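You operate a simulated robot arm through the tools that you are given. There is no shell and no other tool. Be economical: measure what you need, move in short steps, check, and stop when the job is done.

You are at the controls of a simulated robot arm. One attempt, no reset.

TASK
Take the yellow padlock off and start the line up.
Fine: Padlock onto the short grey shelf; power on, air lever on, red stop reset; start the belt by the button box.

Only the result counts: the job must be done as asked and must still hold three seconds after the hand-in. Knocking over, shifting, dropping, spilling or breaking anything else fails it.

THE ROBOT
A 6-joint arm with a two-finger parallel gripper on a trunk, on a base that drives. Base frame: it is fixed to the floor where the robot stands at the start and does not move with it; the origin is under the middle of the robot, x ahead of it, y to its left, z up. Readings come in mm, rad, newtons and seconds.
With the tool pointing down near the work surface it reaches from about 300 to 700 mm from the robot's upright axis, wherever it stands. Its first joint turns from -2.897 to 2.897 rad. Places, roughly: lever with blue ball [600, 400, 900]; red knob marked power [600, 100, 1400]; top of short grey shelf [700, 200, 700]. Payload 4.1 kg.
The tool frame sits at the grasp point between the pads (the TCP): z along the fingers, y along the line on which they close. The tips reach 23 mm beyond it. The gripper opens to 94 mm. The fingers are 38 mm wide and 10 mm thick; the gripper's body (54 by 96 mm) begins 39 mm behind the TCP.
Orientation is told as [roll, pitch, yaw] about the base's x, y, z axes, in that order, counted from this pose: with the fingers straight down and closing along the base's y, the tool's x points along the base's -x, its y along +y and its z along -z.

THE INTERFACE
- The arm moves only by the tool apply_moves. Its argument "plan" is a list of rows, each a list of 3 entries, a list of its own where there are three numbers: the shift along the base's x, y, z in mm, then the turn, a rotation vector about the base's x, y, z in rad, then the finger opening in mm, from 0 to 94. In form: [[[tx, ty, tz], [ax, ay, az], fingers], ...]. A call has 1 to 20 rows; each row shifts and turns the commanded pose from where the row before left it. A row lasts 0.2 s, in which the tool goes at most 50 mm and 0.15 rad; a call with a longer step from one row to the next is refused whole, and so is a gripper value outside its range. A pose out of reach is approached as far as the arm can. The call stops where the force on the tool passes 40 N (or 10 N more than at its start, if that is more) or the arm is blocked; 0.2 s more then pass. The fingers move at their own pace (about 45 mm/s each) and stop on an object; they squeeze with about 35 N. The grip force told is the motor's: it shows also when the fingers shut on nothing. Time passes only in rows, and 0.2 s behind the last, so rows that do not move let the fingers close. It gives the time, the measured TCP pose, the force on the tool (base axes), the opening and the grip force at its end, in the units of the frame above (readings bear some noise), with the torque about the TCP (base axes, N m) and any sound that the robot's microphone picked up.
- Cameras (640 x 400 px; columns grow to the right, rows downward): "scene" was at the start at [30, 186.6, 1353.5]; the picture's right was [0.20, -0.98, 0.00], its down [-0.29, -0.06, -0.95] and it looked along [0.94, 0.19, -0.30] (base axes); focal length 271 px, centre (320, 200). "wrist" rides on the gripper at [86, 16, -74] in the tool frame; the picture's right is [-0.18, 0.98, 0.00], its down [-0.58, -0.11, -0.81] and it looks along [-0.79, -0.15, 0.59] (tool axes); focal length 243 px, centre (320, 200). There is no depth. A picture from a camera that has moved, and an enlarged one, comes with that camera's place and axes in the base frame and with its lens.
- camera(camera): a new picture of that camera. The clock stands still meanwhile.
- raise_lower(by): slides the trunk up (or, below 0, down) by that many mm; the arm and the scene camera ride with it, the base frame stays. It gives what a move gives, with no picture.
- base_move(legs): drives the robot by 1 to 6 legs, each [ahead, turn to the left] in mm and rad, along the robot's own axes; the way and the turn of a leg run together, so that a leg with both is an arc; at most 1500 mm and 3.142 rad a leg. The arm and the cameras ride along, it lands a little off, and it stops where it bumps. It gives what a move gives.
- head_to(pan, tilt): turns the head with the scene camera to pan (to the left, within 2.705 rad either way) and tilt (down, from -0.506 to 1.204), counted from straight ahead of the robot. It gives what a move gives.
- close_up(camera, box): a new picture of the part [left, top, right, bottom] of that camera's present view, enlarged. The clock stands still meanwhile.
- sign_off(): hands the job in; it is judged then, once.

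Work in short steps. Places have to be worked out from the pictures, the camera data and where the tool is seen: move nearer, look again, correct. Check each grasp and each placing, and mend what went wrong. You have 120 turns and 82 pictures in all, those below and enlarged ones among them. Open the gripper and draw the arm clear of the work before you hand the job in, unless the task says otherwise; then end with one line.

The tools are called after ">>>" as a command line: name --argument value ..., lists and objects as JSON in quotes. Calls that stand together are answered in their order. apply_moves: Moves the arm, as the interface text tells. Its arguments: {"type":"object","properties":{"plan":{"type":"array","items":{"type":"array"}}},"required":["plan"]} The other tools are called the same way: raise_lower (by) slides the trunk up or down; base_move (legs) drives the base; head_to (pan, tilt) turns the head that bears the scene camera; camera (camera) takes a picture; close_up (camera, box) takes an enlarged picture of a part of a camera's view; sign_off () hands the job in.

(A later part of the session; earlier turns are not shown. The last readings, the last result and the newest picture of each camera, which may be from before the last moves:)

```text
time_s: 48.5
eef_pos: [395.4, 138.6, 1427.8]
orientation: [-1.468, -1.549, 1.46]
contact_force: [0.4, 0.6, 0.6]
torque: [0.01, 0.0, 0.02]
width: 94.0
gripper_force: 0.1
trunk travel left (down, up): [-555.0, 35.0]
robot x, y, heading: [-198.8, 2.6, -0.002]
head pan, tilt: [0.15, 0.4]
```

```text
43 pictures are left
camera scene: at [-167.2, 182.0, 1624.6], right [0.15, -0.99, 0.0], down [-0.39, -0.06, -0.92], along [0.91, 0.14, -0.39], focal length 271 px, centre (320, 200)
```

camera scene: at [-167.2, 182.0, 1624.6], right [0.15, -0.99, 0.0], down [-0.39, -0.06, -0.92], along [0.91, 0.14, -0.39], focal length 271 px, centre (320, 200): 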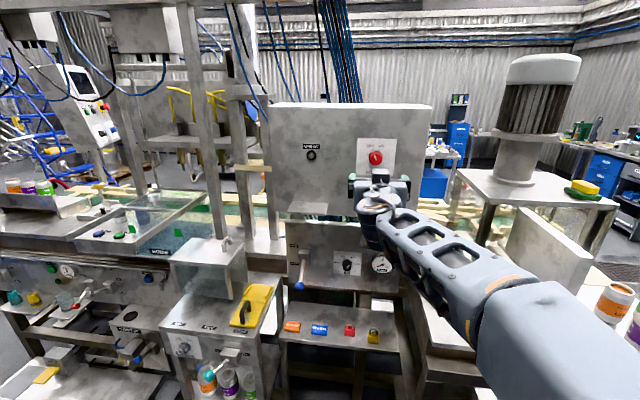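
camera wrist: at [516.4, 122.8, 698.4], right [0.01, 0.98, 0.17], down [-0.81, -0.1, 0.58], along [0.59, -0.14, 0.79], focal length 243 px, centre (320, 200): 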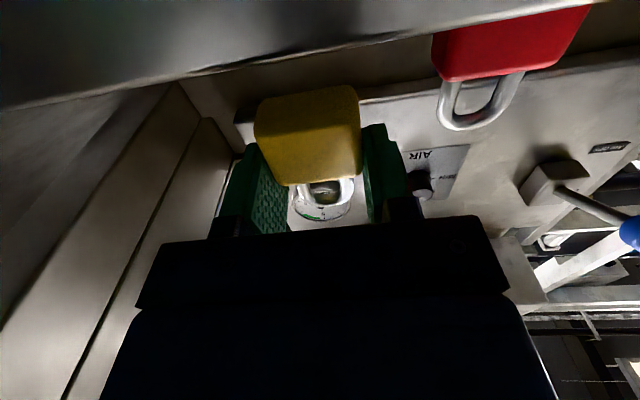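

The arm is clear. Driving forward 150 mm, then checking alignment with the wrist camera.

>>> base_move --legs '[[150, 0]]'

>>> camera --camera "wrist"

>>> close_up --camera "scene" --box '[290, 90, 490, 215]'

```text
time_s: 49.9
eef_pos: [546.9, 138.5, 1427.0]
orientation: [-1.428, -1.548, 1.421]
contact_force: [1.7, -0.1, -0.5]
torque: [0.01, 0.0, 0.0]
width: 93.7
gripper_force: 0.0
trunk travel left (down, up): [-555.0, 35.0]
robot x, y, heading: [-45.6, 0.4, -0.007]
head pan, tilt: [0.15, 0.4]
```

```text
42 pictures are left
camera wrist: at [472.5, 154.2, 1343.0], right [0.01, 0.99, 0.16], down [-0.81, -0.09, 0.59], along [0.59, -0.14, 0.79], focal length 243 px, centre (320, 200)
```

wrist: 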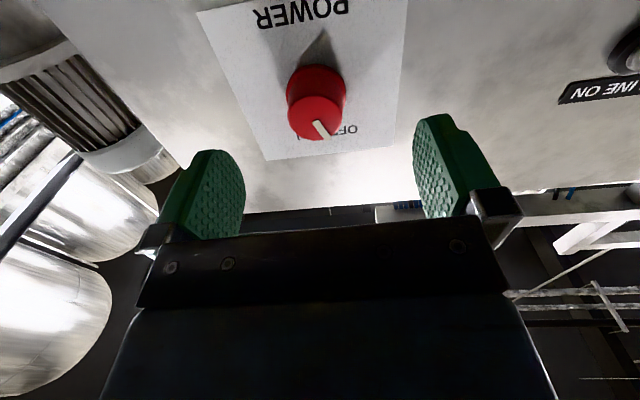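

```text
3.20 times, centred on (390, 152) of scene
camera zoom: at [-16.5, 181.9, 1624.6], right [0.15, -0.99, 0.0], down [-0.39, -0.06, -0.92], along [0.91, 0.14, -0.39], focal length 868 px, centre (96, 352)
```

zoom: 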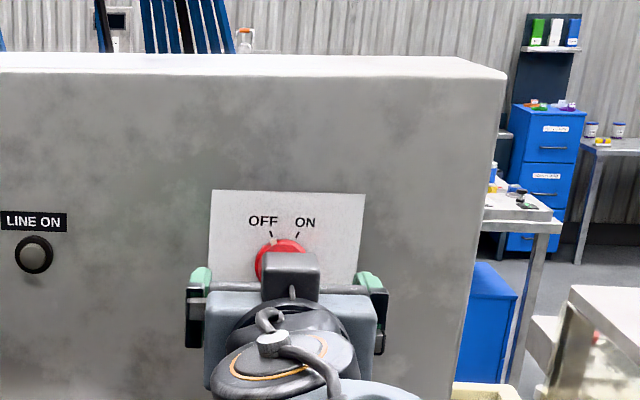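

The knob's front disc refines to about [604, 135, 1431]. I'll advance to TCP x≈597 and close on it.

>>> apply_moves --plan '[[[15, -3.5, 4], [0, -0.02, 0], 94], [[18, 0, 0], [0, 0, 0], 94], [[17, 0, 0], [0, 0, 0], 94], [[0, 0, 0], [0, 0, 0], 94]]'

>>> camera --camera "wrist"

```text
time_s: 50.9
eef_pos: [595.1, 135.6, 1433.6]
orientation: [-2.264, -1.542, 2.254]
contact_force: [1.3, -0.6, 0.9]
torque: [-0.01, 0.03, 0.0]
width: 93.9
gripper_force: 0.1
trunk travel left (down, up): [-555.0, 35.0]
robot x, y, heading: [-46.4, -1.3, 0.002]
head pan, tilt: [0.15, 0.4]
```

```text
40 pictures are left
camera wrist: at [523.6, 150.9, 1346.0], right [0.0, 0.99, 0.16], down [-0.82, -0.09, 0.57], along [0.58, -0.14, 0.81], focal length 243 px, centre (320, 200)
```

wrist: 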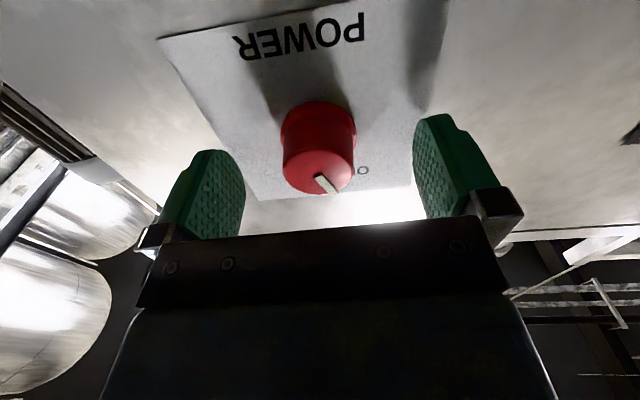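

Centred. Closing on the knob.

>>> apply_moves --plan '[[[2, 0, -2], [0, 0, 0], 60], [[0, 0, 0], [0, 0, 0], 40], [[0, 0, 0], [0, 0, 0], 25], [[0, 0, 0], [0, 0, 0], 20], [[0, 0, 0], [0, 0, 0], 20], [[0, 0, 0], [0, 0, 0], 20]]'

>>> close_up --camera "wrist" --box '[160, 40, 480, 240]'

```text
time_s: 52.3
eef_pos: [598.0, 135.4, 1430.1]
orientation: [-2.254, -1.542, 2.246]
contact_force: [-0.2, -0.6, 0.0]
torque: [0.02, -0.02, -0.03]
width: 35.1
gripper_force: 45.2
trunk travel left (down, up): [-555.0, 35.0]
robot x, y, heading: [-50.7, 1.5, 0.0]
head pan, tilt: [0.15, 0.4]
```

```text
2.00 times, centred on (320, 140) of wrist
camera zoom: at [525.4, 150.7, 1343.7], right [0.01, 0.99, 0.16], down [-0.82, -0.09, 0.57], along [0.58, -0.14, 0.81], focal length 485 px, centre (320, 320)
```

zoom: 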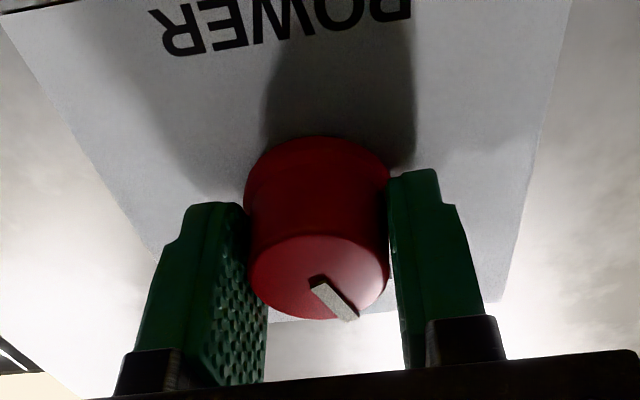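

The knob is gripped at 35 mm. I'll turn it clockwise about +x in small rows, watching the torque.

>>> apply_moves --plan '[[[0, 0, 0], [0.1, 0, 0], 20], [[0, 0, 0], [0.1, 0, 0], 20], [[0, 0, 0], [0.1, 0, 0], 20], [[0, 0, 0], [0.1, 0, 0], 20], [[0, 0, 0], [0.1, 0, 0], 20], [[0, 0, 0], [0, 0, 0], 20]]'

>>> close_up --camera "scene" --box '[290, 90, 490, 215]'

>>> close_up --camera "wrist" --box '[160, 40, 480, 240]'

```text
time_s: 53.7
eef_pos: [597.1, 133.8, 1432.4]
orientation: [1.596, -1.091, -1.607]
contact_force: [-1.6, -1.8, -1.9]
torque: [0.02, 0.54, 0.33]
width: 34.8
gripper_force: 45.1
trunk travel left (down, up): [-555.0, 35.0]
robot x, y, heading: [-51.6, -4.0, 0.002]
head pan, tilt: [0.15, 0.4]
```

```text
3.20 times, centred on (390, 152) of scene
camera zoom: at [-17.6, 181.5, 1624.6], right [0.15, -0.99, 0.0], down [-0.38, -0.06, -0.92], along [0.91, 0.14, -0.39], focal length 868 px, centre (96, 352)
```

zoom: 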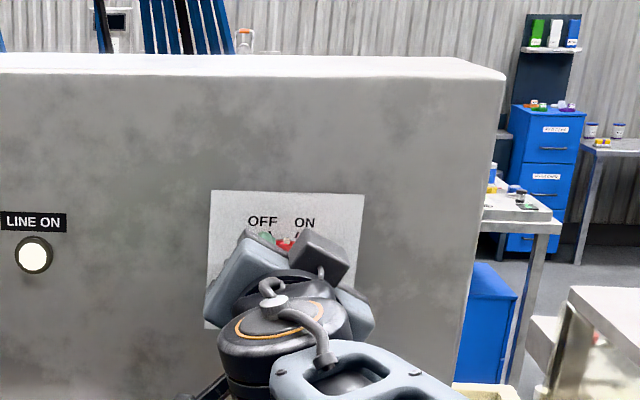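

```text
2.00 times, centred on (320, 140) of wrist
camera zoom: at [525.4, 190.9, 1361.8], right [0.01, 0.79, 0.62], down [-0.82, -0.35, 0.46], along [0.58, -0.51, 0.64], focal length 485 px, centre (320, 320)
```

zoom: 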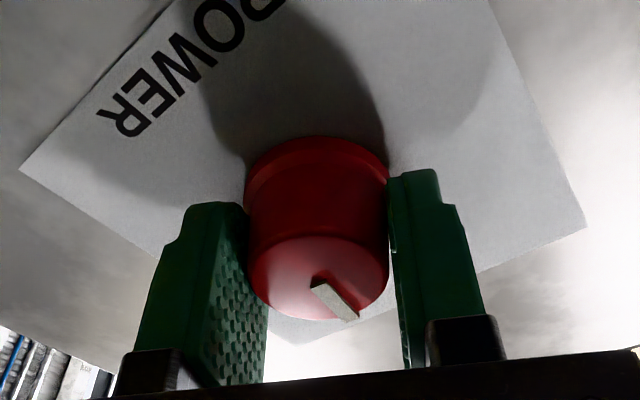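

The LINE ON lamp is lit. I'll turn a little further so the pointer reaches ON.

>>> apply_moves --plan '[[[0, 0, 0], [0.08, 0, 0], 20], [[0, 0, 0], [0.08, 0, 0], 20], [[0, 0, 0], [0, 0, 0], 20]]'

```text
time_s: 54.5
eef_pos: [597.0, 134.1, 1431.1]
orientation: [1.587, -0.933, -1.599]
contact_force: [-1.7, -1.6, -3.3]
torque: [0.01, 0.4, 0.39]
width: 35.0
gripper_force: 45.2
trunk travel left (down, up): [-555.0, 35.0]
robot x, y, heading: [-49.2, 0.4, -0.001]
head pan, tilt: [0.15, 0.4]
```

That's about 37° in total with no resistance. I'll release, back off and look at the pointer.

>>> apply_moves --plan '[[[0, 0, 0], [0, 0, 0], 60], [[0, 0, 0], [0, 0, 0], 80], [[0, 0, 0], [0, 0, 0], 94], [[-30, 0, 0], [0, 0, 0], 94], [[-40, 0, 0], [0, 0, 0], 94], [[-30, 0, -30], [0, 0, 0], 94], [[0, 0, -40], [0, 0, 0], 94], [[0, 0, -40], [0, 0, 0], 94]]'

>>> close_up --camera "scene" --box '[290, 90, 490, 215]'

```text
time_s: 56.3
eef_pos: [495.2, 143.0, 1330.2]
orientation: [1.579, -0.935, -1.599]
contact_force: [0.2, 0.4, -0.4]
torque: [-0.01, -0.01, -0.01]
width: 93.9
gripper_force: 0.0
out of reach, approached as far as the arm can: row 8
trunk travel left (down, up): [-555.0, 35.0]
robot x, y, heading: [-50.9, 3.5, -0.002]
head pan, tilt: [0.15, 0.4]
```

```text
3.20 times, centred on (390, 152) of scene
camera zoom: at [-17.7, 182.3, 1624.6], right [0.15, -0.99, 0.0], down [-0.38, -0.06, -0.92], along [0.91, 0.14, -0.39], focal length 868 px, centre (96, 352)
```

zoom: 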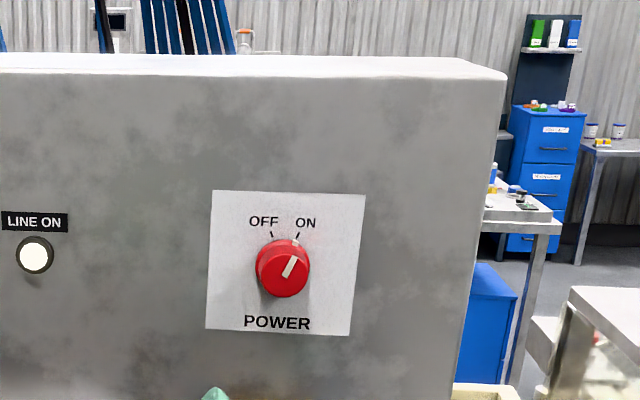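

POWER is ON and the lamp is lit. Next is the air lever. I'll unroll the tool, lower the trunk and examine the lever from two viewpoints.

>>> apply_moves --plan '[[[-15, 0, 0], [-0.13, 0, 0], 94], [[-15, 0, 0], [-0.13, 0, 0], 94], [[-15, 0, 0], [-0.13, 0, 0], 94], [[-10, 0, 0], [-0.13, 0, 0], 94], [[0, 0, 0], [-0.13, 0, 0], 94], [[0, 0, 0], [0, 0, 0], 94]]'

>>> raise_lower --by -150

>>> head_to --pan 0.4 --tilt 0.5

>>> camera --camera "scene"

>>> close_up --camera "scene" --box '[320, 190, 480, 300]'

```text
time_s: 57.7
eef_pos: [440.7, 141.3, 1331.1]
orientation: [-2.481, -1.547, 2.473]
contact_force: [0.6, -0.8, 0.1]
torque: [0.0, 0.02, -0.03]
width: 94.1
gripper_force: 0.1
trunk travel left (down, up): [-555.0, 35.0]
robot x, y, heading: [-47.2, 1.7, -0.001]
head pan, tilt: [0.15, 0.4]
```

```text
time_s: 59.4
eef_pos: [440.7, 143.6, 1181.3]
orientation: [-2.559, -1.55, 2.551]
contact_force: [1.1, 0.5, 0.6]
torque: [0.0, 0.03, 0.03]
width: 94.0
gripper_force: 0.0
trunk travel left (down, up): [-405.0, 185.0]
robot x, y, heading: [-46.3, 0.4, -0.005]
head pan, tilt: [0.15, 0.4]
```

```text
time_s: 60.2
eef_pos: [441.1, 141.2, 1180.6]
orientation: [-2.554, -1.55, 2.543]
contact_force: [0.0, 0.2, 0.4]
torque: [0.05, 0.01, 0.0]
width: 94.0
gripper_force: 0.0
trunk travel left (down, up): [-405.0, 185.0]
robot x, y, heading: [-44.7, 0.1, -0.002]
head pan, tilt: [0.4, 0.499]
```

```text
35 pictures are left
camera scene: at [-25.3, 203.3, 1465.5], right [0.39, -0.92, 0.0], down [-0.44, -0.19, -0.88], along [0.81, 0.34, -0.48], focal length 271 px, centre (320, 200)
```

scene: 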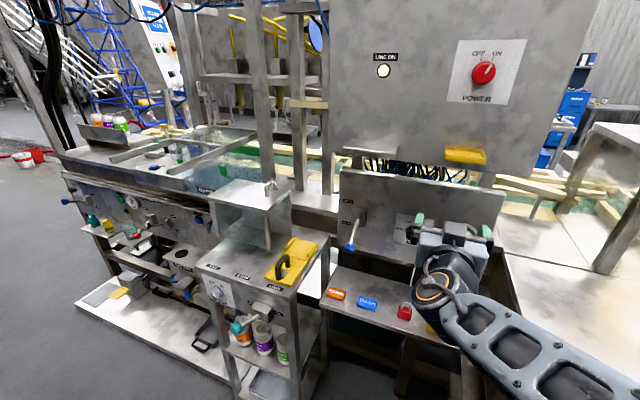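

```text
3.64 times, centred on (400, 245) of scene
camera zoom: at [-25.3, 203.3, 1465.5], right [0.39, -0.92, 0.0], down [-0.44, -0.19, -0.88], along [0.81, 0.34, -0.48], focal length 987 px, centre (29, 36)
```

zoom: 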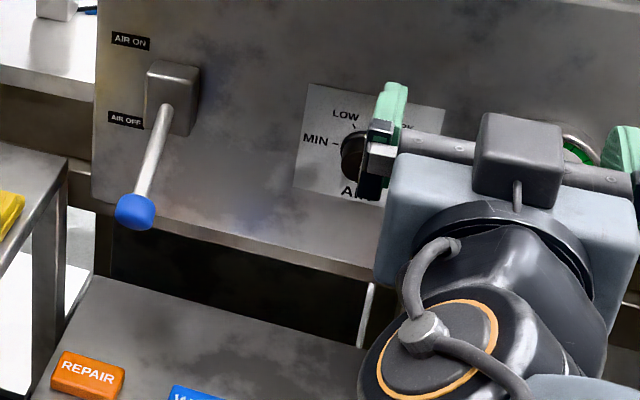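

The ball is at about [600, 369, 953] and the pivot at about [655, 366, 1030], so the lever swings up to AIR ON. I'll line the gripper up in front of the ball.

>>> raise_lower --by -130

>>> apply_moves --plan '[[[0, 40, -10], [0, 0, 0], 60], [[5, 40, -20], [0, 0, 0], 60], [[10, 40, -20], [0, 0, 0], 60], [[10, 40, -20], [0, 0, 0], 60], [[10, 40, -20], [0, 0, 0], 60], [[5, 28, -8], [0, 0, 0], 60], [[0, 0, 0], [0, 0, 0], 60], [[0, 0, 0], [0, 0, 0], 60]]'

>>> camera --camera "wrist"

>>> camera --camera "scene"

```text
time_s: 61.8
eef_pos: [439.7, 143.1, 1050.7]
orientation: [-2.558, -1.549, 2.552]
contact_force: [-0.2, -0.6, 0.3]
torque: [-0.02, 0.01, 0.0]
width: 93.7
gripper_force: 0.1
trunk travel left (down, up): [-275.0, 315.0]
robot x, y, heading: [-47.4, -1.3, -0.003]
head pan, tilt: [0.4, 0.499]
```

```text
time_s: 63.6
eef_pos: [481.5, 370.3, 953.5]
orientation: [-2.559, -1.55, 2.552]
contact_force: [-0.1, -0.2, 1.2]
torque: [0.04, -0.04, 0.03]
width: 60.0
gripper_force: 0.0
trunk travel left (down, up): [-275.0, 315.0]
robot x, y, heading: [-49.2, -4.2, -0.0]
head pan, tilt: [0.4, 0.499]
```

```text
33 pictures are left
camera wrist: at [408.7, 387.3, 865.9], right [0.01, 0.98, 0.17], down [-0.82, -0.1, 0.57], along [0.58, -0.14, 0.8], focal length 243 px, centre (320, 200)
```

wrist: 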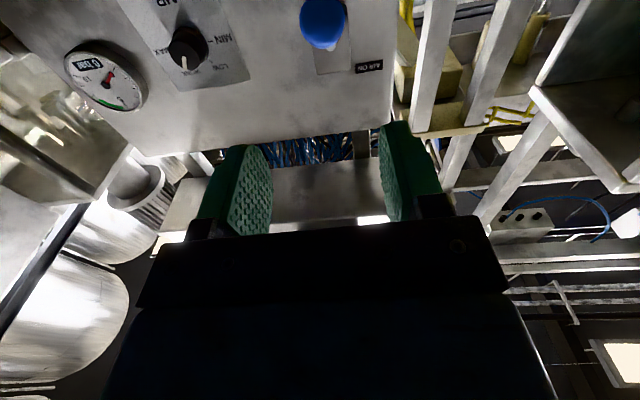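

```text
32 pictures are left
camera scene: at [-25.3, 203.4, 1335.5], right [0.39, -0.92, 0.0], down [-0.44, -0.19, -0.88], along [0.81, 0.34, -0.48], focal length 271 px, centre (320, 200)
```

scene: 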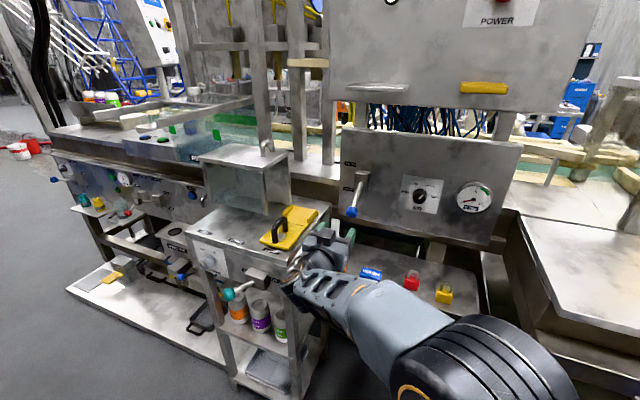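

The two views refine the ball to about [618, 376, 938]. I'll approach partway and check.

>>> apply_moves --plan '[[[30, 6, -10], [0, 0, 0], 60], [[30, 0, -5], [0, 0, 0], 60], [[30, 0, 0], [0, 0, 0], 60], [[0, 0, 0], [0, 0, 0], 60]]'

>>> camera --camera "wrist"

>>> close_up --camera "scene" --box '[280, 160, 440, 270]'

```text
time_s: 64.6
eef_pos: [570.2, 375.4, 936.3]
orientation: [-2.544, -1.552, 2.537]
contact_force: [-0.5, 0.5, -0.3]
torque: [0.03, -0.02, -0.02]
width: 59.8
gripper_force: 0.0
trunk travel left (down, up): [-275.0, 315.0]
robot x, y, heading: [-49.7, -0.1, -0.006]
head pan, tilt: [0.4, 0.499]
```

```text
31 pictures are left
camera wrist: at [498.3, 392.2, 850.6], right [0.0, 0.98, 0.17], down [-0.82, -0.1, 0.57], along [0.58, -0.14, 0.8], focal length 243 px, centre (320, 200)
```

wrist: 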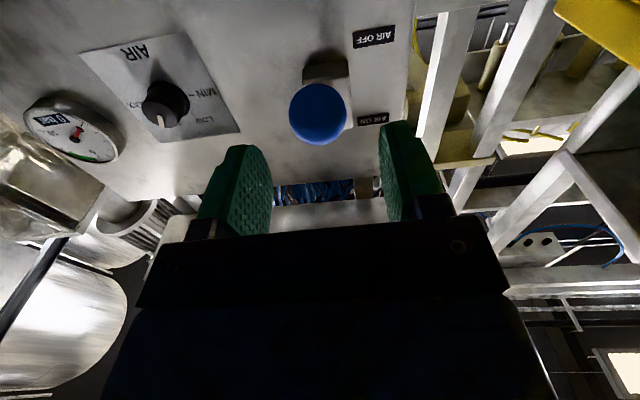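

```text
3.64 times, centred on (360, 215) of scene
camera zoom: at [-25.2, 203.5, 1335.5], right [0.39, -0.92, 0.0], down [-0.44, -0.19, -0.88], along [0.81, 0.34, -0.48], focal length 987 px, centre (174, 146)
```

zoom: 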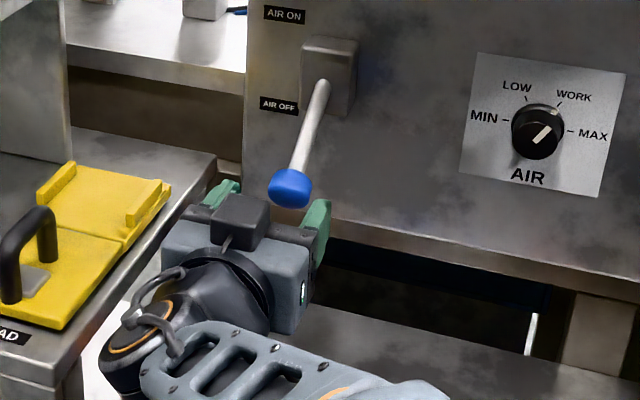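

The ball is at [622, 376, 935] with a diameter of about 33 mm. Moving in and closing on it.

>>> apply_moves --plan '[[[25, 1, -1], [0, 0, 0], 60], [[25, 0, 0], [0, 0, 0], 60], [[0, 0, 0], [0, 0, 0], 60], [[0, 0, 0], [0, 0, 0], 40], [[0, 0, 0], [0, 0, 0], 25], [[0, 0, 0], [0, 0, 0], 25], [[0, 0, 0], [0, 0, 0], 25]]'

>>> close_up --camera "wrist" --box '[160, 40, 480, 240]'

```text
time_s: 66.2
eef_pos: [620.8, 374.9, 938.0]
orientation: [-2.583, -1.551, 2.573]
contact_force: [-1.2, -11.3, -1.7]
torque: [-0.07, 0.07, -0.01]
width: 30.7
gripper_force: 44.8
trunk travel left (down, up): [-275.0, 315.0]
robot x, y, heading: [-48.4, 1.2, -0.001]
head pan, tilt: [0.4, 0.499]
```

```text
2.00 times, centred on (320, 140) of wrist
camera zoom: at [548.1, 391.7, 850.5], right [0.01, 0.98, 0.17], down [-0.82, -0.09, 0.57], along [0.58, -0.15, 0.8], focal length 485 px, centre (320, 320)
```

zoom: 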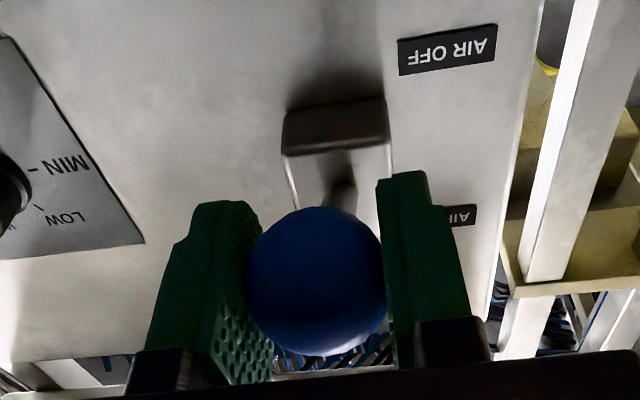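

The ball is gripped. The panel is at x≈730, which puts the pivot near [700, 376, 993] with a radius of about 97. I'll follow the arc upward in short stages.

>>> apply_moves --plan '[[[-5, 1, 8], [0, 0, 0], 25], [[-5, 0, 9], [0, 0, 0], 25], [[-3.5, 0, 9.5], [0, 0, 0], 25], [[-3, 0, 10], [0, 0, 0], 25], [[0, 0, 0], [0, 0, 0], 25]]'

>>> close_up --camera "scene" --box '[280, 160, 440, 270]'

```text
time_s: 67.4
eef_pos: [605.3, 373.3, 973.3]
orientation: [-2.545, -1.552, 2.536]
contact_force: [0.9, -25.6, -12.6]
torque: [-0.16, 1.27, -0.1]
width: 30.7
gripper_force: 45.0
trunk travel left (down, up): [-275.0, 315.0]
robot x, y, heading: [-50.5, 1.3, -0.006]
head pan, tilt: [0.4, 0.499]
```

```text
3.64 times, centred on (360, 215) of scene
camera zoom: at [-23.5, 200.8, 1335.8], right [0.39, -0.92, 0.0], down [-0.44, -0.18, -0.88], along [0.81, 0.34, -0.48], focal length 987 px, centre (174, 146)
```

zoom: 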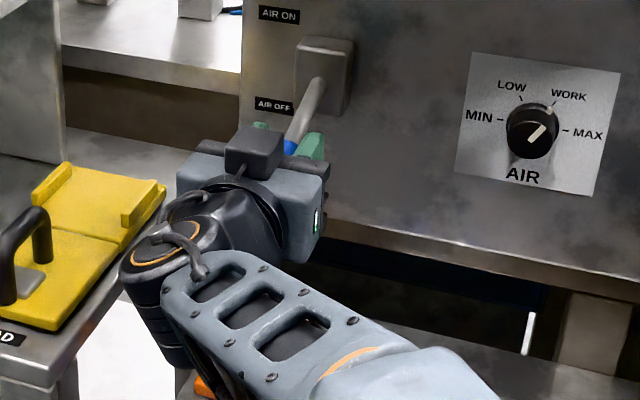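

The lever is moving. The side force says I'm a bit far to +y, so I'll correct that and continue along the arc.

>>> apply_moves --plan '[[[-1.5, -3, 10], [0, 0, 0], 25], [[-0.5, 0, 10], [0, 0, 0], 25], [[1, 0, 10], [0, 0, 0], 25], [[0, 0, 0], [0, 0, 0], 25]]'

```text
time_s: 68.4
eef_pos: [603.3, 374.3, 1003.6]
orientation: [-2.57, -1.553, 2.564]
contact_force: [-1.5, -11.8, -11.4]
torque: [-0.11, 1.21, -0.01]
width: 30.9
gripper_force: 44.4
trunk travel left (down, up): [-275.0, 315.0]
robot x, y, heading: [-45.4, -2.3, -0.006]
head pan, tilt: [0.4, 0.499]
```

Forces are low and steady. Continuing up the arc.

>>> apply_moves --plan '[[[2, -1, 10], [0, 0, 0], 25], [[3, 0, 10], [0, 0, 0], 25], [[4, 0, 10], [0, 0, 0], 25], [[4.5, 0, 9], [0, 0, 0], 25], [[0, 0, 0], [0, 0, 0], 25]]'

>>> close_up --camera "scene" --box '[280, 130, 480, 255]'

```text
time_s: 69.6
eef_pos: [614.2, 375.4, 1043.8]
orientation: [-2.629, -1.549, 2.624]
contact_force: [-15.4, 0.9, -2.5]
torque: [0.14, 1.2, 0.09]
width: 30.4
gripper_force: 44.8
trunk travel left (down, up): [-275.0, 315.0]
robot x, y, heading: [-48.8, -2.7, 0.0]
head pan, tilt: [0.4, 0.499]
```

```text
3.20 times, centred on (380, 192) of scene
camera zoom: at [-27.2, 203.4, 1335.5], right [0.39, -0.92, 0.0], down [-0.44, -0.19, -0.88], along [0.81, 0.34, -0.48], focal length 868 px, centre (128, 224)
```

zoom: 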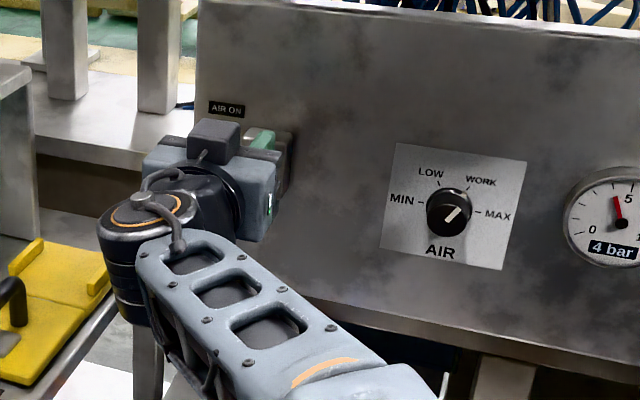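

The gauge now reads 4 bar, so the air is on. I'll push a touch further toward the end position and watch the force.

>>> apply_moves --plan '[[[3, 0, 7], [0, 0, 0], 25], [[4, 0, 7], [0, 0, 0], 25], [[0, 0, 0], [0, 0, 0], 25]]'

```text
time_s: 70.4
eef_pos: [622.5, 375.3, 1057.7]
orientation: [-2.536, -1.549, 2.526]
contact_force: [-9.9, 4.9, -4.7]
torque: [0.14, 1.17, -0.07]
width: 30.6
gripper_force: 44.5
trunk travel left (down, up): [-275.0, 315.0]
robot x, y, heading: [-47.5, -0.4, -0.006]
head pan, tilt: [0.4, 0.499]
```

It's still moving freely, so one more small push.

>>> apply_moves --plan '[[[5, 0, 7], [0, 0, 0], 25], [[5, 0, 6], [0, 0, 0], 25], [[0, 0, 0], [0, 0, 0], 25]]'

```text
time_s: 71.2
eef_pos: [633.5, 369.5, 1072.1]
orientation: [-2.697, -1.547, 2.684]
contact_force: [0.0, 0.2, 0.0]
torque: [0.02, 0.01, -0.01]
width: 13.4
gripper_force: 0.1
trunk travel left (down, up): [-275.0, 315.0]
robot x, y, heading: [-51.7, 0.0, -0.003]
head pan, tilt: [0.4, 0.499]
```

The ball slipped out at the end stop. I'll look before retreating.

>>> close_up --camera "wrist" --box '[160, 0, 480, 240]'

>>> close_up --camera "scene" --box '[280, 130, 480, 255]'

```text
1.67 times, centred on (320, 120) of wrist
camera zoom: at [562.8, 387.3, 985.4], right [0.01, 0.98, 0.17], down [-0.82, -0.09, 0.57], along [0.57, -0.15, 0.81], focal length 404 px, centre (320, 333)
```

zoom: 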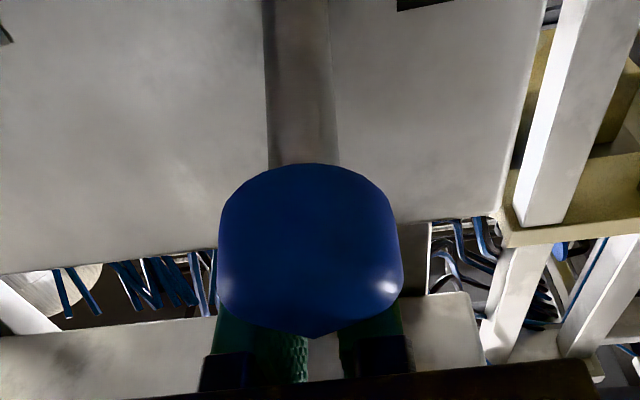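

```text
3.20 times, centred on (380, 192) of scene
camera zoom: at [-24.1, 202.8, 1335.9], right [0.38, -0.92, 0.0], down [-0.44, -0.18, -0.88], along [0.81, 0.34, -0.48], focal length 868 px, centre (128, 224)
```

zoom: 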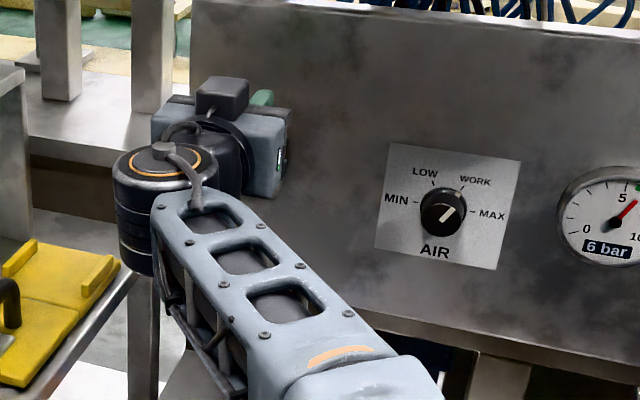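

The gauge reads 6 bar and the ball is just under the fingers. I'll go up and then back, clear of it.

>>> apply_moves --plan '[[[0, 0, 15], [0, 0, 0], 14], [[-10, 0, 20], [0, 0, 0], 14], [[-40, 0, 10], [0, 0, 0], 14], [[-40, -10, 0], [0, 0, 0], 14], [[-40, -20, 0], [0, 0, 0], 14], [[-20, -20, 0], [0, 0, 0], 14], [[0, 0, 0], [0, 0, 0], 14]]'

>>> close_up --camera "scene" --box '[280, 130, 520, 290]'

```text
time_s: 72.8
eef_pos: [482.8, 323.1, 1114.4]
orientation: [-2.568, -1.55, 2.562]
contact_force: [-1.2, -0.2, -0.6]
torque: [0.01, 0.03, 0.01]
width: 13.8
gripper_force: 0.0
trunk travel left (down, up): [-275.0, 315.0]
robot x, y, heading: [-50.5, 2.6, -0.004]
head pan, tilt: [0.4, 0.499]
```

```text
2.50 times, centred on (400, 210) of scene
camera zoom: at [-25.4, 202.9, 1335.5], right [0.39, -0.92, 0.0], down [-0.44, -0.19, -0.88], along [0.81, 0.34, -0.48], focal length 678 px, centre (120, 175)
```

zoom: 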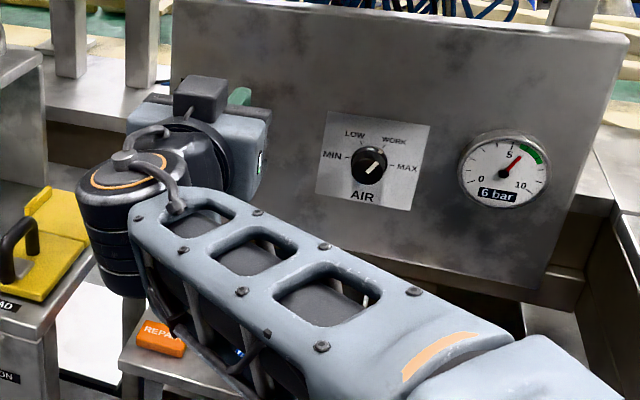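

The air sits at 6 bar in the green band. Now the console: I'll take zoomed views of it at two trunk heights to fix its position.

>>> head_to --pan 0.75 --tilt 0.1

>>> close_up --camera "scene" --box '[200, 50, 400, 230]'

>>> raise_lower --by 250

>>> close_up --camera "scene" --box '[200, 100, 400, 280]'

```text
time_s: 73.7
eef_pos: [482.6, 322.7, 1113.8]
orientation: [-2.549, -1.55, 2.541]
contact_force: [-0.2, -0.5, 1.0]
torque: [0.0, 0.0, 0.02]
width: 14.0
gripper_force: 0.0
trunk travel left (down, up): [-275.0, 315.0]
robot x, y, heading: [-47.1, -0.2, 0.002]
head pan, tilt: [0.75, 0.099]
```

```text
2.22 times, centred on (300, 140) of scene
camera zoom: at [-41.7, 230.5, 1372.5], right [0.68, -0.73, 0.0], down [-0.07, -0.07, -0.99], along [0.73, 0.68, -0.1], focal length 603 px, centre (364, 333)
```

zoom: 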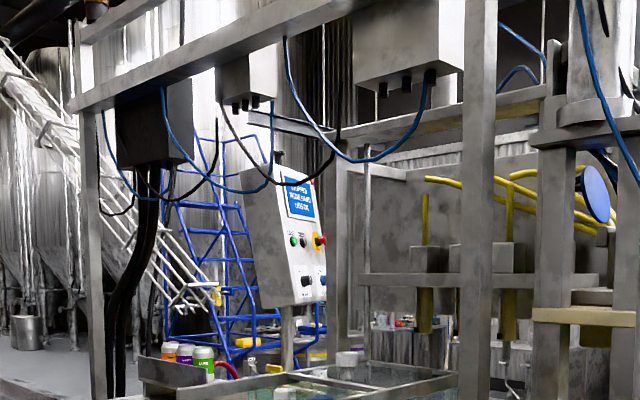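

```text
time_s: 76.2
eef_pos: [482.8, 323.4, 1364.6]
orientation: [-2.549, -1.55, 2.54]
contact_force: [0.3, -0.4, -0.5]
torque: [0.0, 0.02, 0.02]
width: 13.7
gripper_force: 0.0
trunk travel left (down, up): [-525.0, 65.0]
robot x, y, heading: [-47.7, -2.7, -0.004]
head pan, tilt: [0.75, 0.099]
```

```text
2.22 times, centred on (300, 190) of scene
camera zoom: at [-41.7, 230.6, 1622.5], right [0.68, -0.73, 0.0], down [-0.07, -0.07, -0.99], along [0.73, 0.68, -0.1], focal length 603 px, centre (364, 222)
```

zoom: 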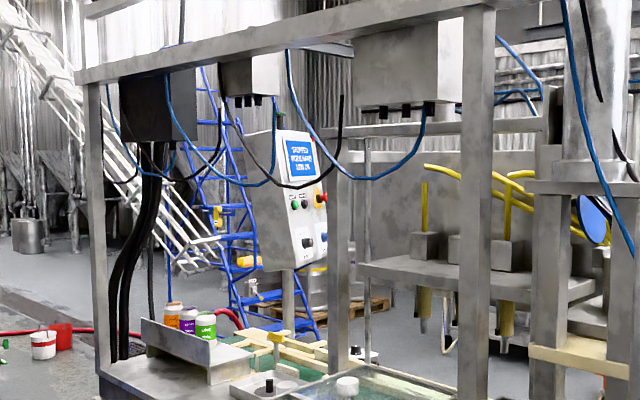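

The console screen is lit now. I'll zoom in to read its message.

>>> close_up --camera "scene" --box '[310, 155, 352, 230]'

>>> close_up --camera "scene" --box '[190, 90, 480, 300]'

```text
5.33 times, centred on (331, 192) of scene
camera zoom: at [-41.7, 230.6, 1622.5], right [0.68, -0.73, 0.0], down [-0.07, -0.07, -0.99], along [0.73, 0.68, -0.1], focal length 1448 px, centre (261, 240)
```

zoom: 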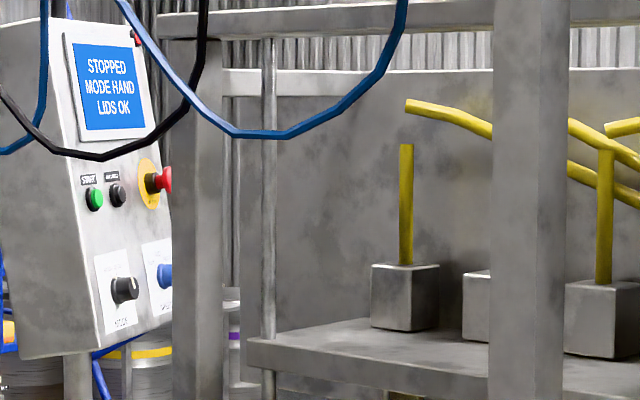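

```text
1.90 times, centred on (335, 195) of scene
camera zoom: at [-41.7, 230.6, 1622.5], right [0.68, -0.73, 0.0], down [-0.07, -0.07, -0.99], along [0.73, 0.68, -0.1], focal length 517 px, centre (291, 210)
```

zoom: 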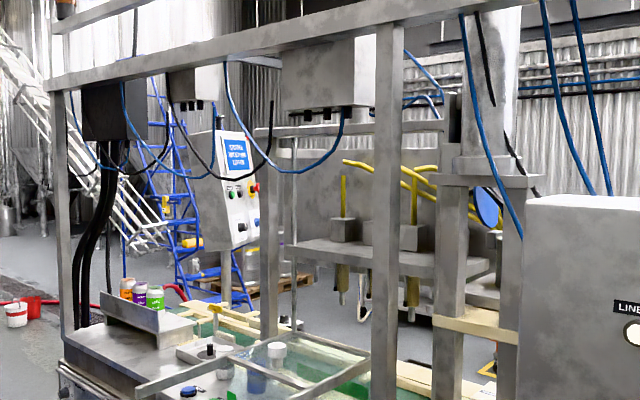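

The screen reads "STOPPED, MODE HAND, LIDS OK". The red stop and the button box for the belt may be elsewhere, so I'll look to the right from this height.

>>> head_to --pan -0.6 --tilt 0.45

>>> camera --camera "scene"

```text
time_s: 77.7
eef_pos: [482.1, 322.7, 1362.8]
orientation: [-2.55, -1.55, 2.544]
contact_force: [-0.8, 0.3, 0.6]
torque: [0.0, 0.03, 0.01]
width: 14.0
gripper_force: 0.1
trunk travel left (down, up): [-525.0, 65.0]
robot x, y, heading: [-49.5, -2.4, 0.001]
head pan, tilt: [-0.6, 0.45]
```

```text
19 pictures are left
camera scene: at [-33.4, 115.9, 1590.0], right [-0.57, -0.82, 0.0], down [-0.36, 0.25, -0.9], along [0.74, -0.51, -0.43], focal length 271 px, centre (320, 200)
```

scene: 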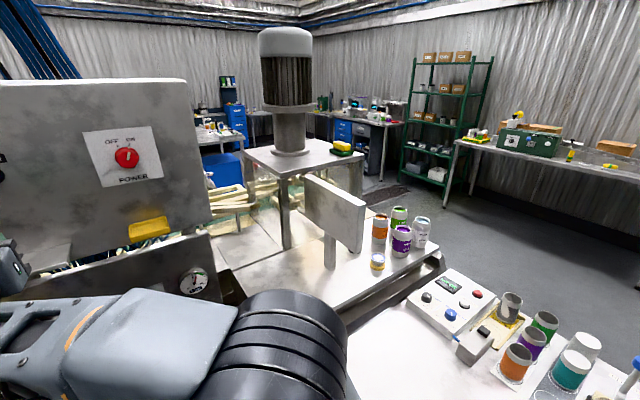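

I'll zoom in on the button box on the right now that power and air are on, and on the middle of the line.

>>> close_up --camera "scene" --box '[400, 260, 530, 370]'

>>> close_up --camera "scene" --box '[180, 100, 460, 275]'

```text
3.64 times, centred on (465, 315) of scene
camera zoom: at [-33.4, 115.9, 1590.0], right [-0.57, -0.82, 0.0], down [-0.36, 0.25, -0.9], along [0.74, -0.51, -0.43], focal length 987 px, centre (-207, -218)
```

zoom: 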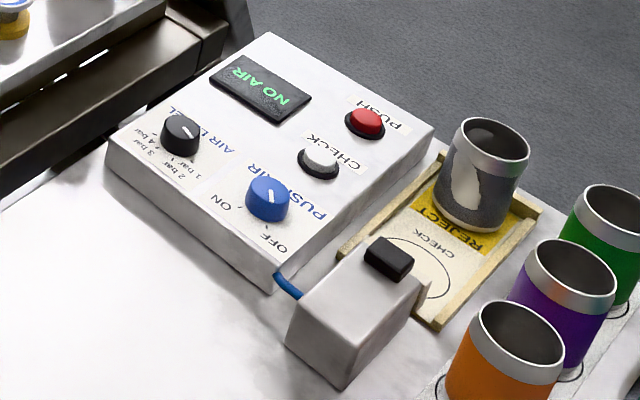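

```text
2.29 times, centred on (320, 188) of scene
camera zoom: at [-33.4, 115.9, 1590.0], right [-0.57, -0.82, 0.0], down [-0.36, 0.25, -0.9], along [0.74, -0.51, -0.43], focal length 620 px, centre (320, 229)
```

zoom: 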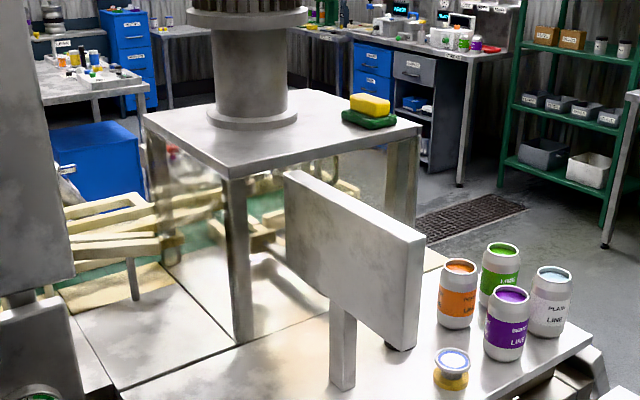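

The right-hand box is only a bench tester. There's a grey box with blue and green buttons on the tank to the left, next to the green belt. I'll zoom in there.

>>> head_to --pan 0.85 --tilt 0.45

>>> camera --camera "scene"

```text
time_s: 79.3
eef_pos: [481.8, 324.0, 1364.0]
orientation: [-2.55, -1.55, 2.543]
contact_force: [0.5, -0.3, 0.4]
torque: [0.01, 0.01, 0.03]
width: 13.8
gripper_force: 0.0
trunk travel left (down, up): [-525.0, 65.0]
robot x, y, heading: [-45.8, 1.2, -0.008]
head pan, tilt: [0.85, 0.45]
```

```text
16 pictures are left
camera scene: at [-48.4, 236.8, 1590.0], right [0.75, -0.66, 0.0], down [-0.29, -0.33, -0.9], along [0.6, 0.67, -0.44], focal length 271 px, centre (320, 200)
```

scene: 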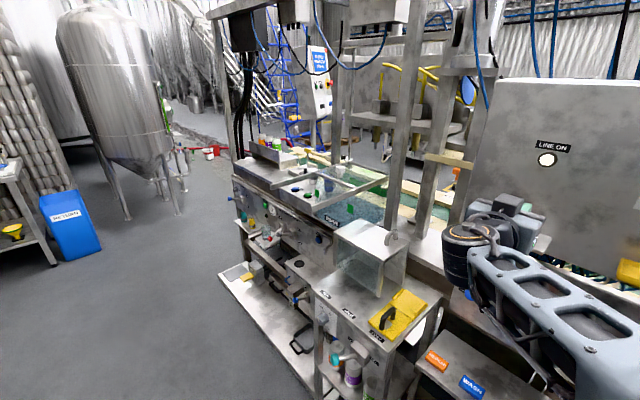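

>>> close_up --camera "scene" --box '[225, 125, 395, 285]'

```text
2.50 times, centred on (310, 205) of scene
camera zoom: at [-48.4, 236.8, 1590.0], right [0.75, -0.66, 0.0], down [-0.29, -0.33, -0.9], along [0.6, 0.67, -0.44], focal length 678 px, centre (345, 188)
```

zoom: 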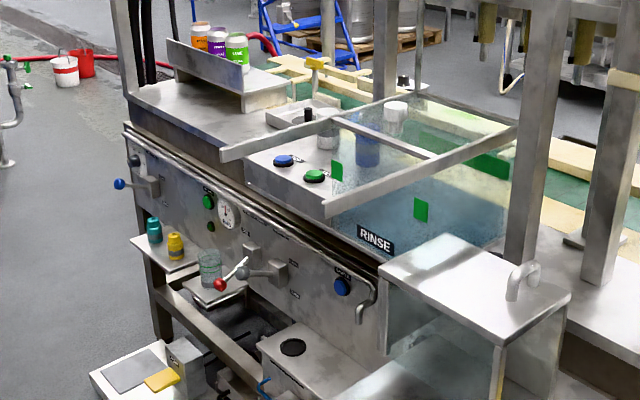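

The blank plate on the post to the right triangulates to about x 440–720, y≈-345, z 1130–1262. It faces -y, away from me, so it's probably the button box. I'll tuck the arm high, back out and drive around the tables to see its front.

>>> apply_moves --plan '[[[-15, -40, 0], [0, 0, 0], 14], [[-15, -40, 0], [0, 0, 0], 14], [[-15, -40, 0], [0, 0, 0], 14], [[-15, -40, 0], [0, 0, 0], 14], [[-10, -40, 0], [0, 0, 0], 14], [[0, 0, 0], [0, 0, 0], 14]]'

>>> head_to --pan 0.0 --tilt 0.5

>>> base_move --legs '[[-890, 0], [0, -1.571]]'

>>> camera --camera "scene"

```text
time_s: 80.7
eef_pos: [412.1, 123.1, 1364.2]
orientation: [-2.546, -1.55, 2.538]
contact_force: [-0.4, -0.6, -0.9]
torque: [0.01, 0.0, 0.05]
width: 14.2
gripper_force: 0.2
trunk travel left (down, up): [-525.0, 65.0]
robot x, y, heading: [-48.2, -1.0, -0.001]
head pan, tilt: [0.85, 0.45]
```

```text
time_s: 81.9
eef_pos: [412.5, 122.5, 1362.9]
orientation: [-2.553, -1.55, 2.544]
contact_force: [-0.6, 0.4, -0.3]
torque: [0.02, 0.0, -0.01]
width: 13.9
gripper_force: 0.1
trunk travel left (down, up): [-525.0, 65.0]
robot x, y, heading: [-48.5, -0.6, -0.003]
head pan, tilt: [0.0, 0.499]
```

```text
time_s: 84.5
eef_pos: [80.7, 179.5, 1364.8]
orientation: [-2.709, -1.552, 2.794]
contact_force: [0.7, -0.9, 0.0]
torque: [0.01, -0.03, 0.03]
width: 13.6
gripper_force: 0.0
trunk travel left (down, up): [-525.0, 65.0]
robot x, y, heading: [-369.7, 46.5, 0.238]
head pan, tilt: [0.0, 0.499]
stopped in leg 1: the robot was blocked; the commanded pose is now the measured one
```

```text
14 pictures are left
camera scene: at [-379.3, 213.3, 1585.8], right [0.23, -0.97, 0.0], down [-0.47, -0.11, -0.88], along [0.85, 0.21, -0.48], focal length 271 px, centre (320, 200)
```

scene: 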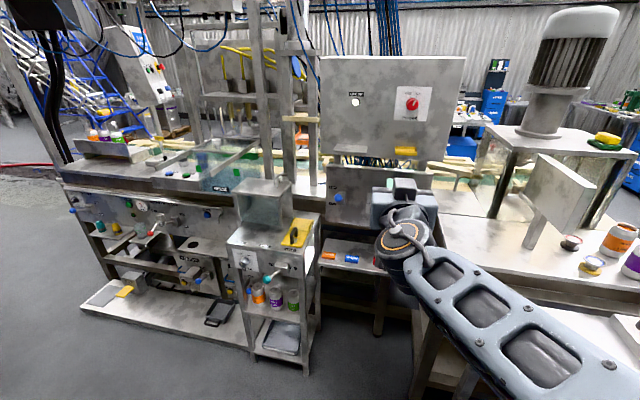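

I bumped something at about x=-370 and got turned. I'll look back to the right before moving.

>>> head_to --pan -2.2 --tilt 0.8

>>> camera --camera "scene"

```text
time_s: 86.5
eef_pos: [77.8, 183.2, 1364.6]
orientation: [-2.657, -1.548, 2.746]
contact_force: [-0.2, -0.8, -0.1]
torque: [0.0, -0.01, 0.04]
width: 13.8
gripper_force: 0.0
trunk travel left (down, up): [-525.0, 65.0]
robot x, y, heading: [-367.7, 43.6, 0.238]
head pan, tilt: [-2.201, 0.799]
```

```text
13 pictures are left
camera scene: at [-500.4, 119.5, 1559.5], right [-0.92, 0.38, 0.0], down [0.27, 0.66, -0.7], along [-0.27, -0.64, -0.72], focal length 271 px, centre (320, 200)
```

scene: 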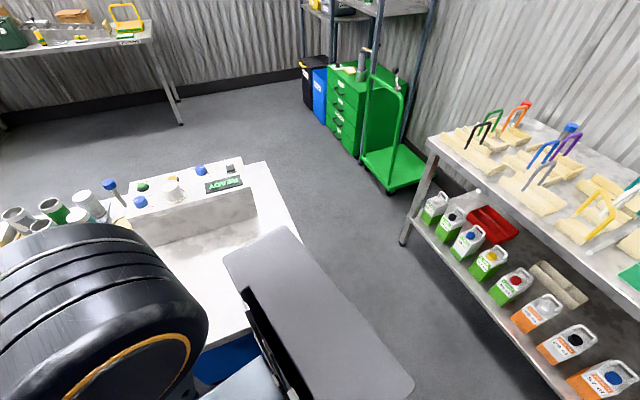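

The base touched the corner of the tester table at about y=-110; nothing appears to be displaced. I'll go forward and left, then reverse diagonally away from the table into the corridor at x≈-990.

>>> base_move --legs '[[330, 0], [0, -0.488]]'

>>> base_move --legs '[[-980, 0]]'

```text
time_s: 90.1
eef_pos: [411.0, 33.9, 1365.3]
orientation: [-2.658, -1.551, 2.261]
contact_force: [-0.2, -0.6, 0.1]
torque: [0.0, 0.03, 0.01]
width: 13.9
gripper_force: 0.1
trunk travel left (down, up): [-525.0, 65.0]
robot x, y, heading: [-52.2, 123.6, -0.246]
head pan, tilt: [-2.201, 0.799]
```

```text
time_s: 95.2
eef_pos: [-539.5, 276.7, 1364.5]
orientation: [-2.66, -1.549, 2.26]
contact_force: [0.1, -0.2, 0.4]
torque: [-0.01, -0.02, -0.02]
width: 13.8
gripper_force: 0.0
trunk travel left (down, up): [-525.0, 65.0]
robot x, y, heading: [-1003.8, 368.1, -0.255]
head pan, tilt: [-2.201, 0.799]
```

That worked. Now I'll turn right and drive down the corridor.

>>> base_move --legs '[[0, -1.316], [1000, 0]]'

>>> head_to --pan 0.3 --tilt 0.5

>>> camera --camera "scene"

```text
time_s: 103.6
eef_pos: [-975.4, -1103.6, 1364.9]
orientation: [-2.654, -1.55, 0.932]
contact_force: [-0.2, -0.6, 0.1]
torque: [-0.03, -0.04, -0.02]
width: 14.1
gripper_force: 0.0
trunk travel left (down, up): [-525.0, 65.0]
robot x, y, heading: [-1003.7, -637.2, -1.577]
head pan, tilt: [-2.201, 0.799]
```

```text
time_s: 105.9
eef_pos: [-975.2, -1103.5, 1365.0]
orientation: [-2.659, -1.551, 0.934]
contact_force: [0.4, 0.3, 0.1]
torque: [-0.05, 0.0, -0.01]
width: 13.9
gripper_force: 0.1
trunk travel left (down, up): [-525.0, 65.0]
robot x, y, heading: [-1007.7, -636.6, -1.574]
head pan, tilt: [0.3, 0.499]
```

```text
12 pictures are left
camera scene: at [-810.3, -660.8, 1585.5], right [-0.96, -0.29, 0.0], down [-0.14, 0.46, -0.88], along [0.25, -0.84, -0.48], focal length 271 px, centre (320, 200)
```

scene: 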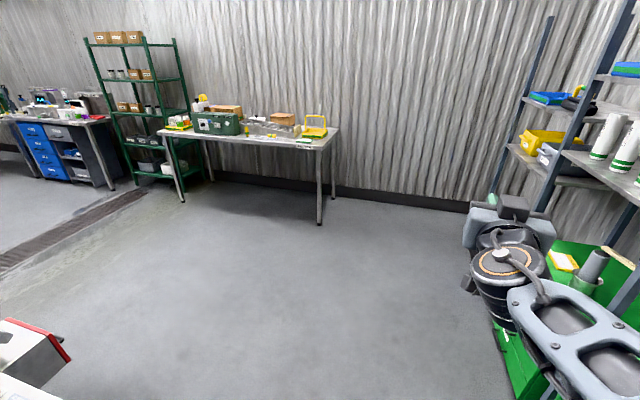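

The floor is clear ahead and to the left. Driving around to stand in front of the plate.

>>> base_move --legs '[[670, 0], [0, 1.571], [1500, 0], [90, 0], [0, 1.571]]'

>>> head_to --pan 0.0 --tilt 0.5

>>> camera --camera "scene"

```text
time_s: 125.0
eef_pos: [558.5, -847.4, 1364.4]
orientation: [-2.659, -1.55, -2.2]
contact_force: [-0.3, -0.2, -0.2]
torque: [0.02, -0.04, -0.03]
width: 13.9
gripper_force: 0.0
trunk travel left (down, up): [-525.0, 65.0]
robot x, y, heading: [587.2, -1316.5, 1.574]
head pan, tilt: [0.3, 0.499]
```

```text
time_s: 125.8
eef_pos: [558.0, -846.0, 1364.9]
orientation: [-2.661, -1.551, -2.2]
contact_force: [-0.1, -0.4, 0.8]
torque: [0.01, -0.02, -0.01]
width: 14.0
gripper_force: 0.0
trunk travel left (down, up): [-525.0, 65.0]
robot x, y, heading: [584.6, -1314.8, 1.575]
head pan, tilt: [0.0, 0.499]
```

```text
11 pictures are left
camera scene: at [419.5, -1283.2, 1585.5], right [1.0, 0.0, 0.0], down [0.0, -0.48, -0.88], along [0.0, 0.88, -0.48], focal length 271 px, centre (320, 200)
```

scene: 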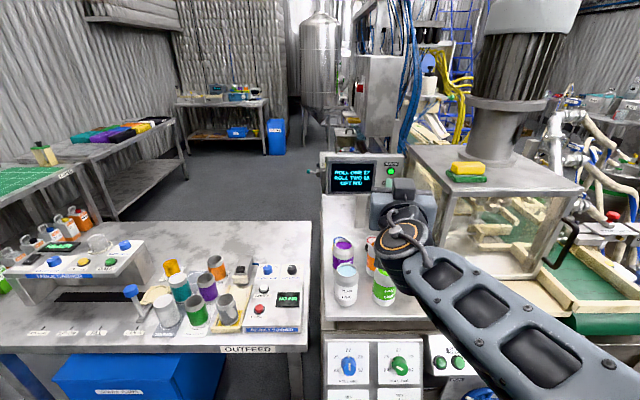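

The operator side has the controls: a display, knobs, a small box with two green buttons at the front, the green belt, and a red mushroom at the far right. I'll turn the head to look at those.

>>> head_to --pan -0.45 --tilt 0.6

>>> camera --camera "scene"

```text
time_s: 126.7
eef_pos: [559.2, -846.0, 1365.1]
orientation: [-2.659, -1.549, -2.198]
contact_force: [-0.3, -1.1, -0.5]
torque: [0.01, 0.02, 0.01]
width: 14.0
gripper_force: 0.0
trunk travel left (down, up): [-525.0, 65.0]
robot x, y, heading: [588.5, -1314.0, 1.568]
head pan, tilt: [-0.45, 0.6]
```

```text
10 pictures are left
camera scene: at [458.0, -1294.5, 1576.4], right [0.9, -0.43, 0.0], down [-0.24, -0.51, -0.83], along [0.36, 0.74, -0.56], focal length 271 px, centre (320, 200)
```

scene: 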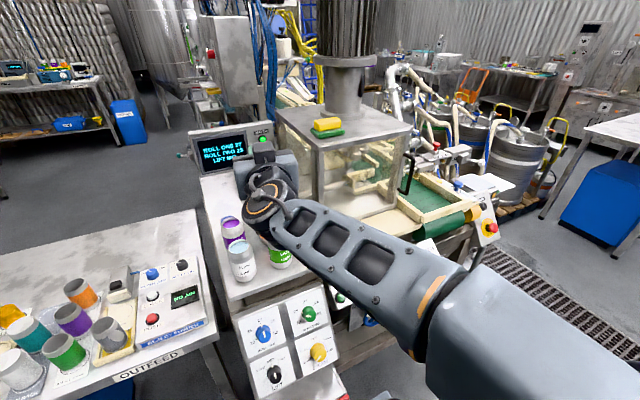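

There's a box beside the green belt with a red mushroom stop on a yellow plate. Zooming in on it.

>>> close_up --camera "scene" --box '[380, 150, 540, 270]'

```text
3.33 times, centred on (460, 210) of scene
camera zoom: at [458.0, -1294.5, 1576.4], right [0.9, -0.43, 0.0], down [-0.24, -0.51, -0.83], along [0.36, 0.74, -0.56], focal length 905 px, centre (-147, 167)
```

zoom: 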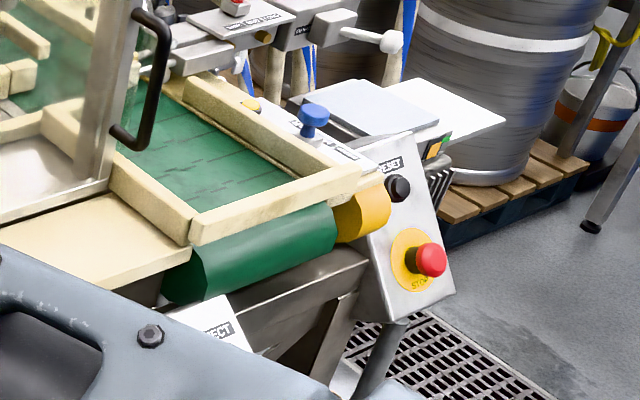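

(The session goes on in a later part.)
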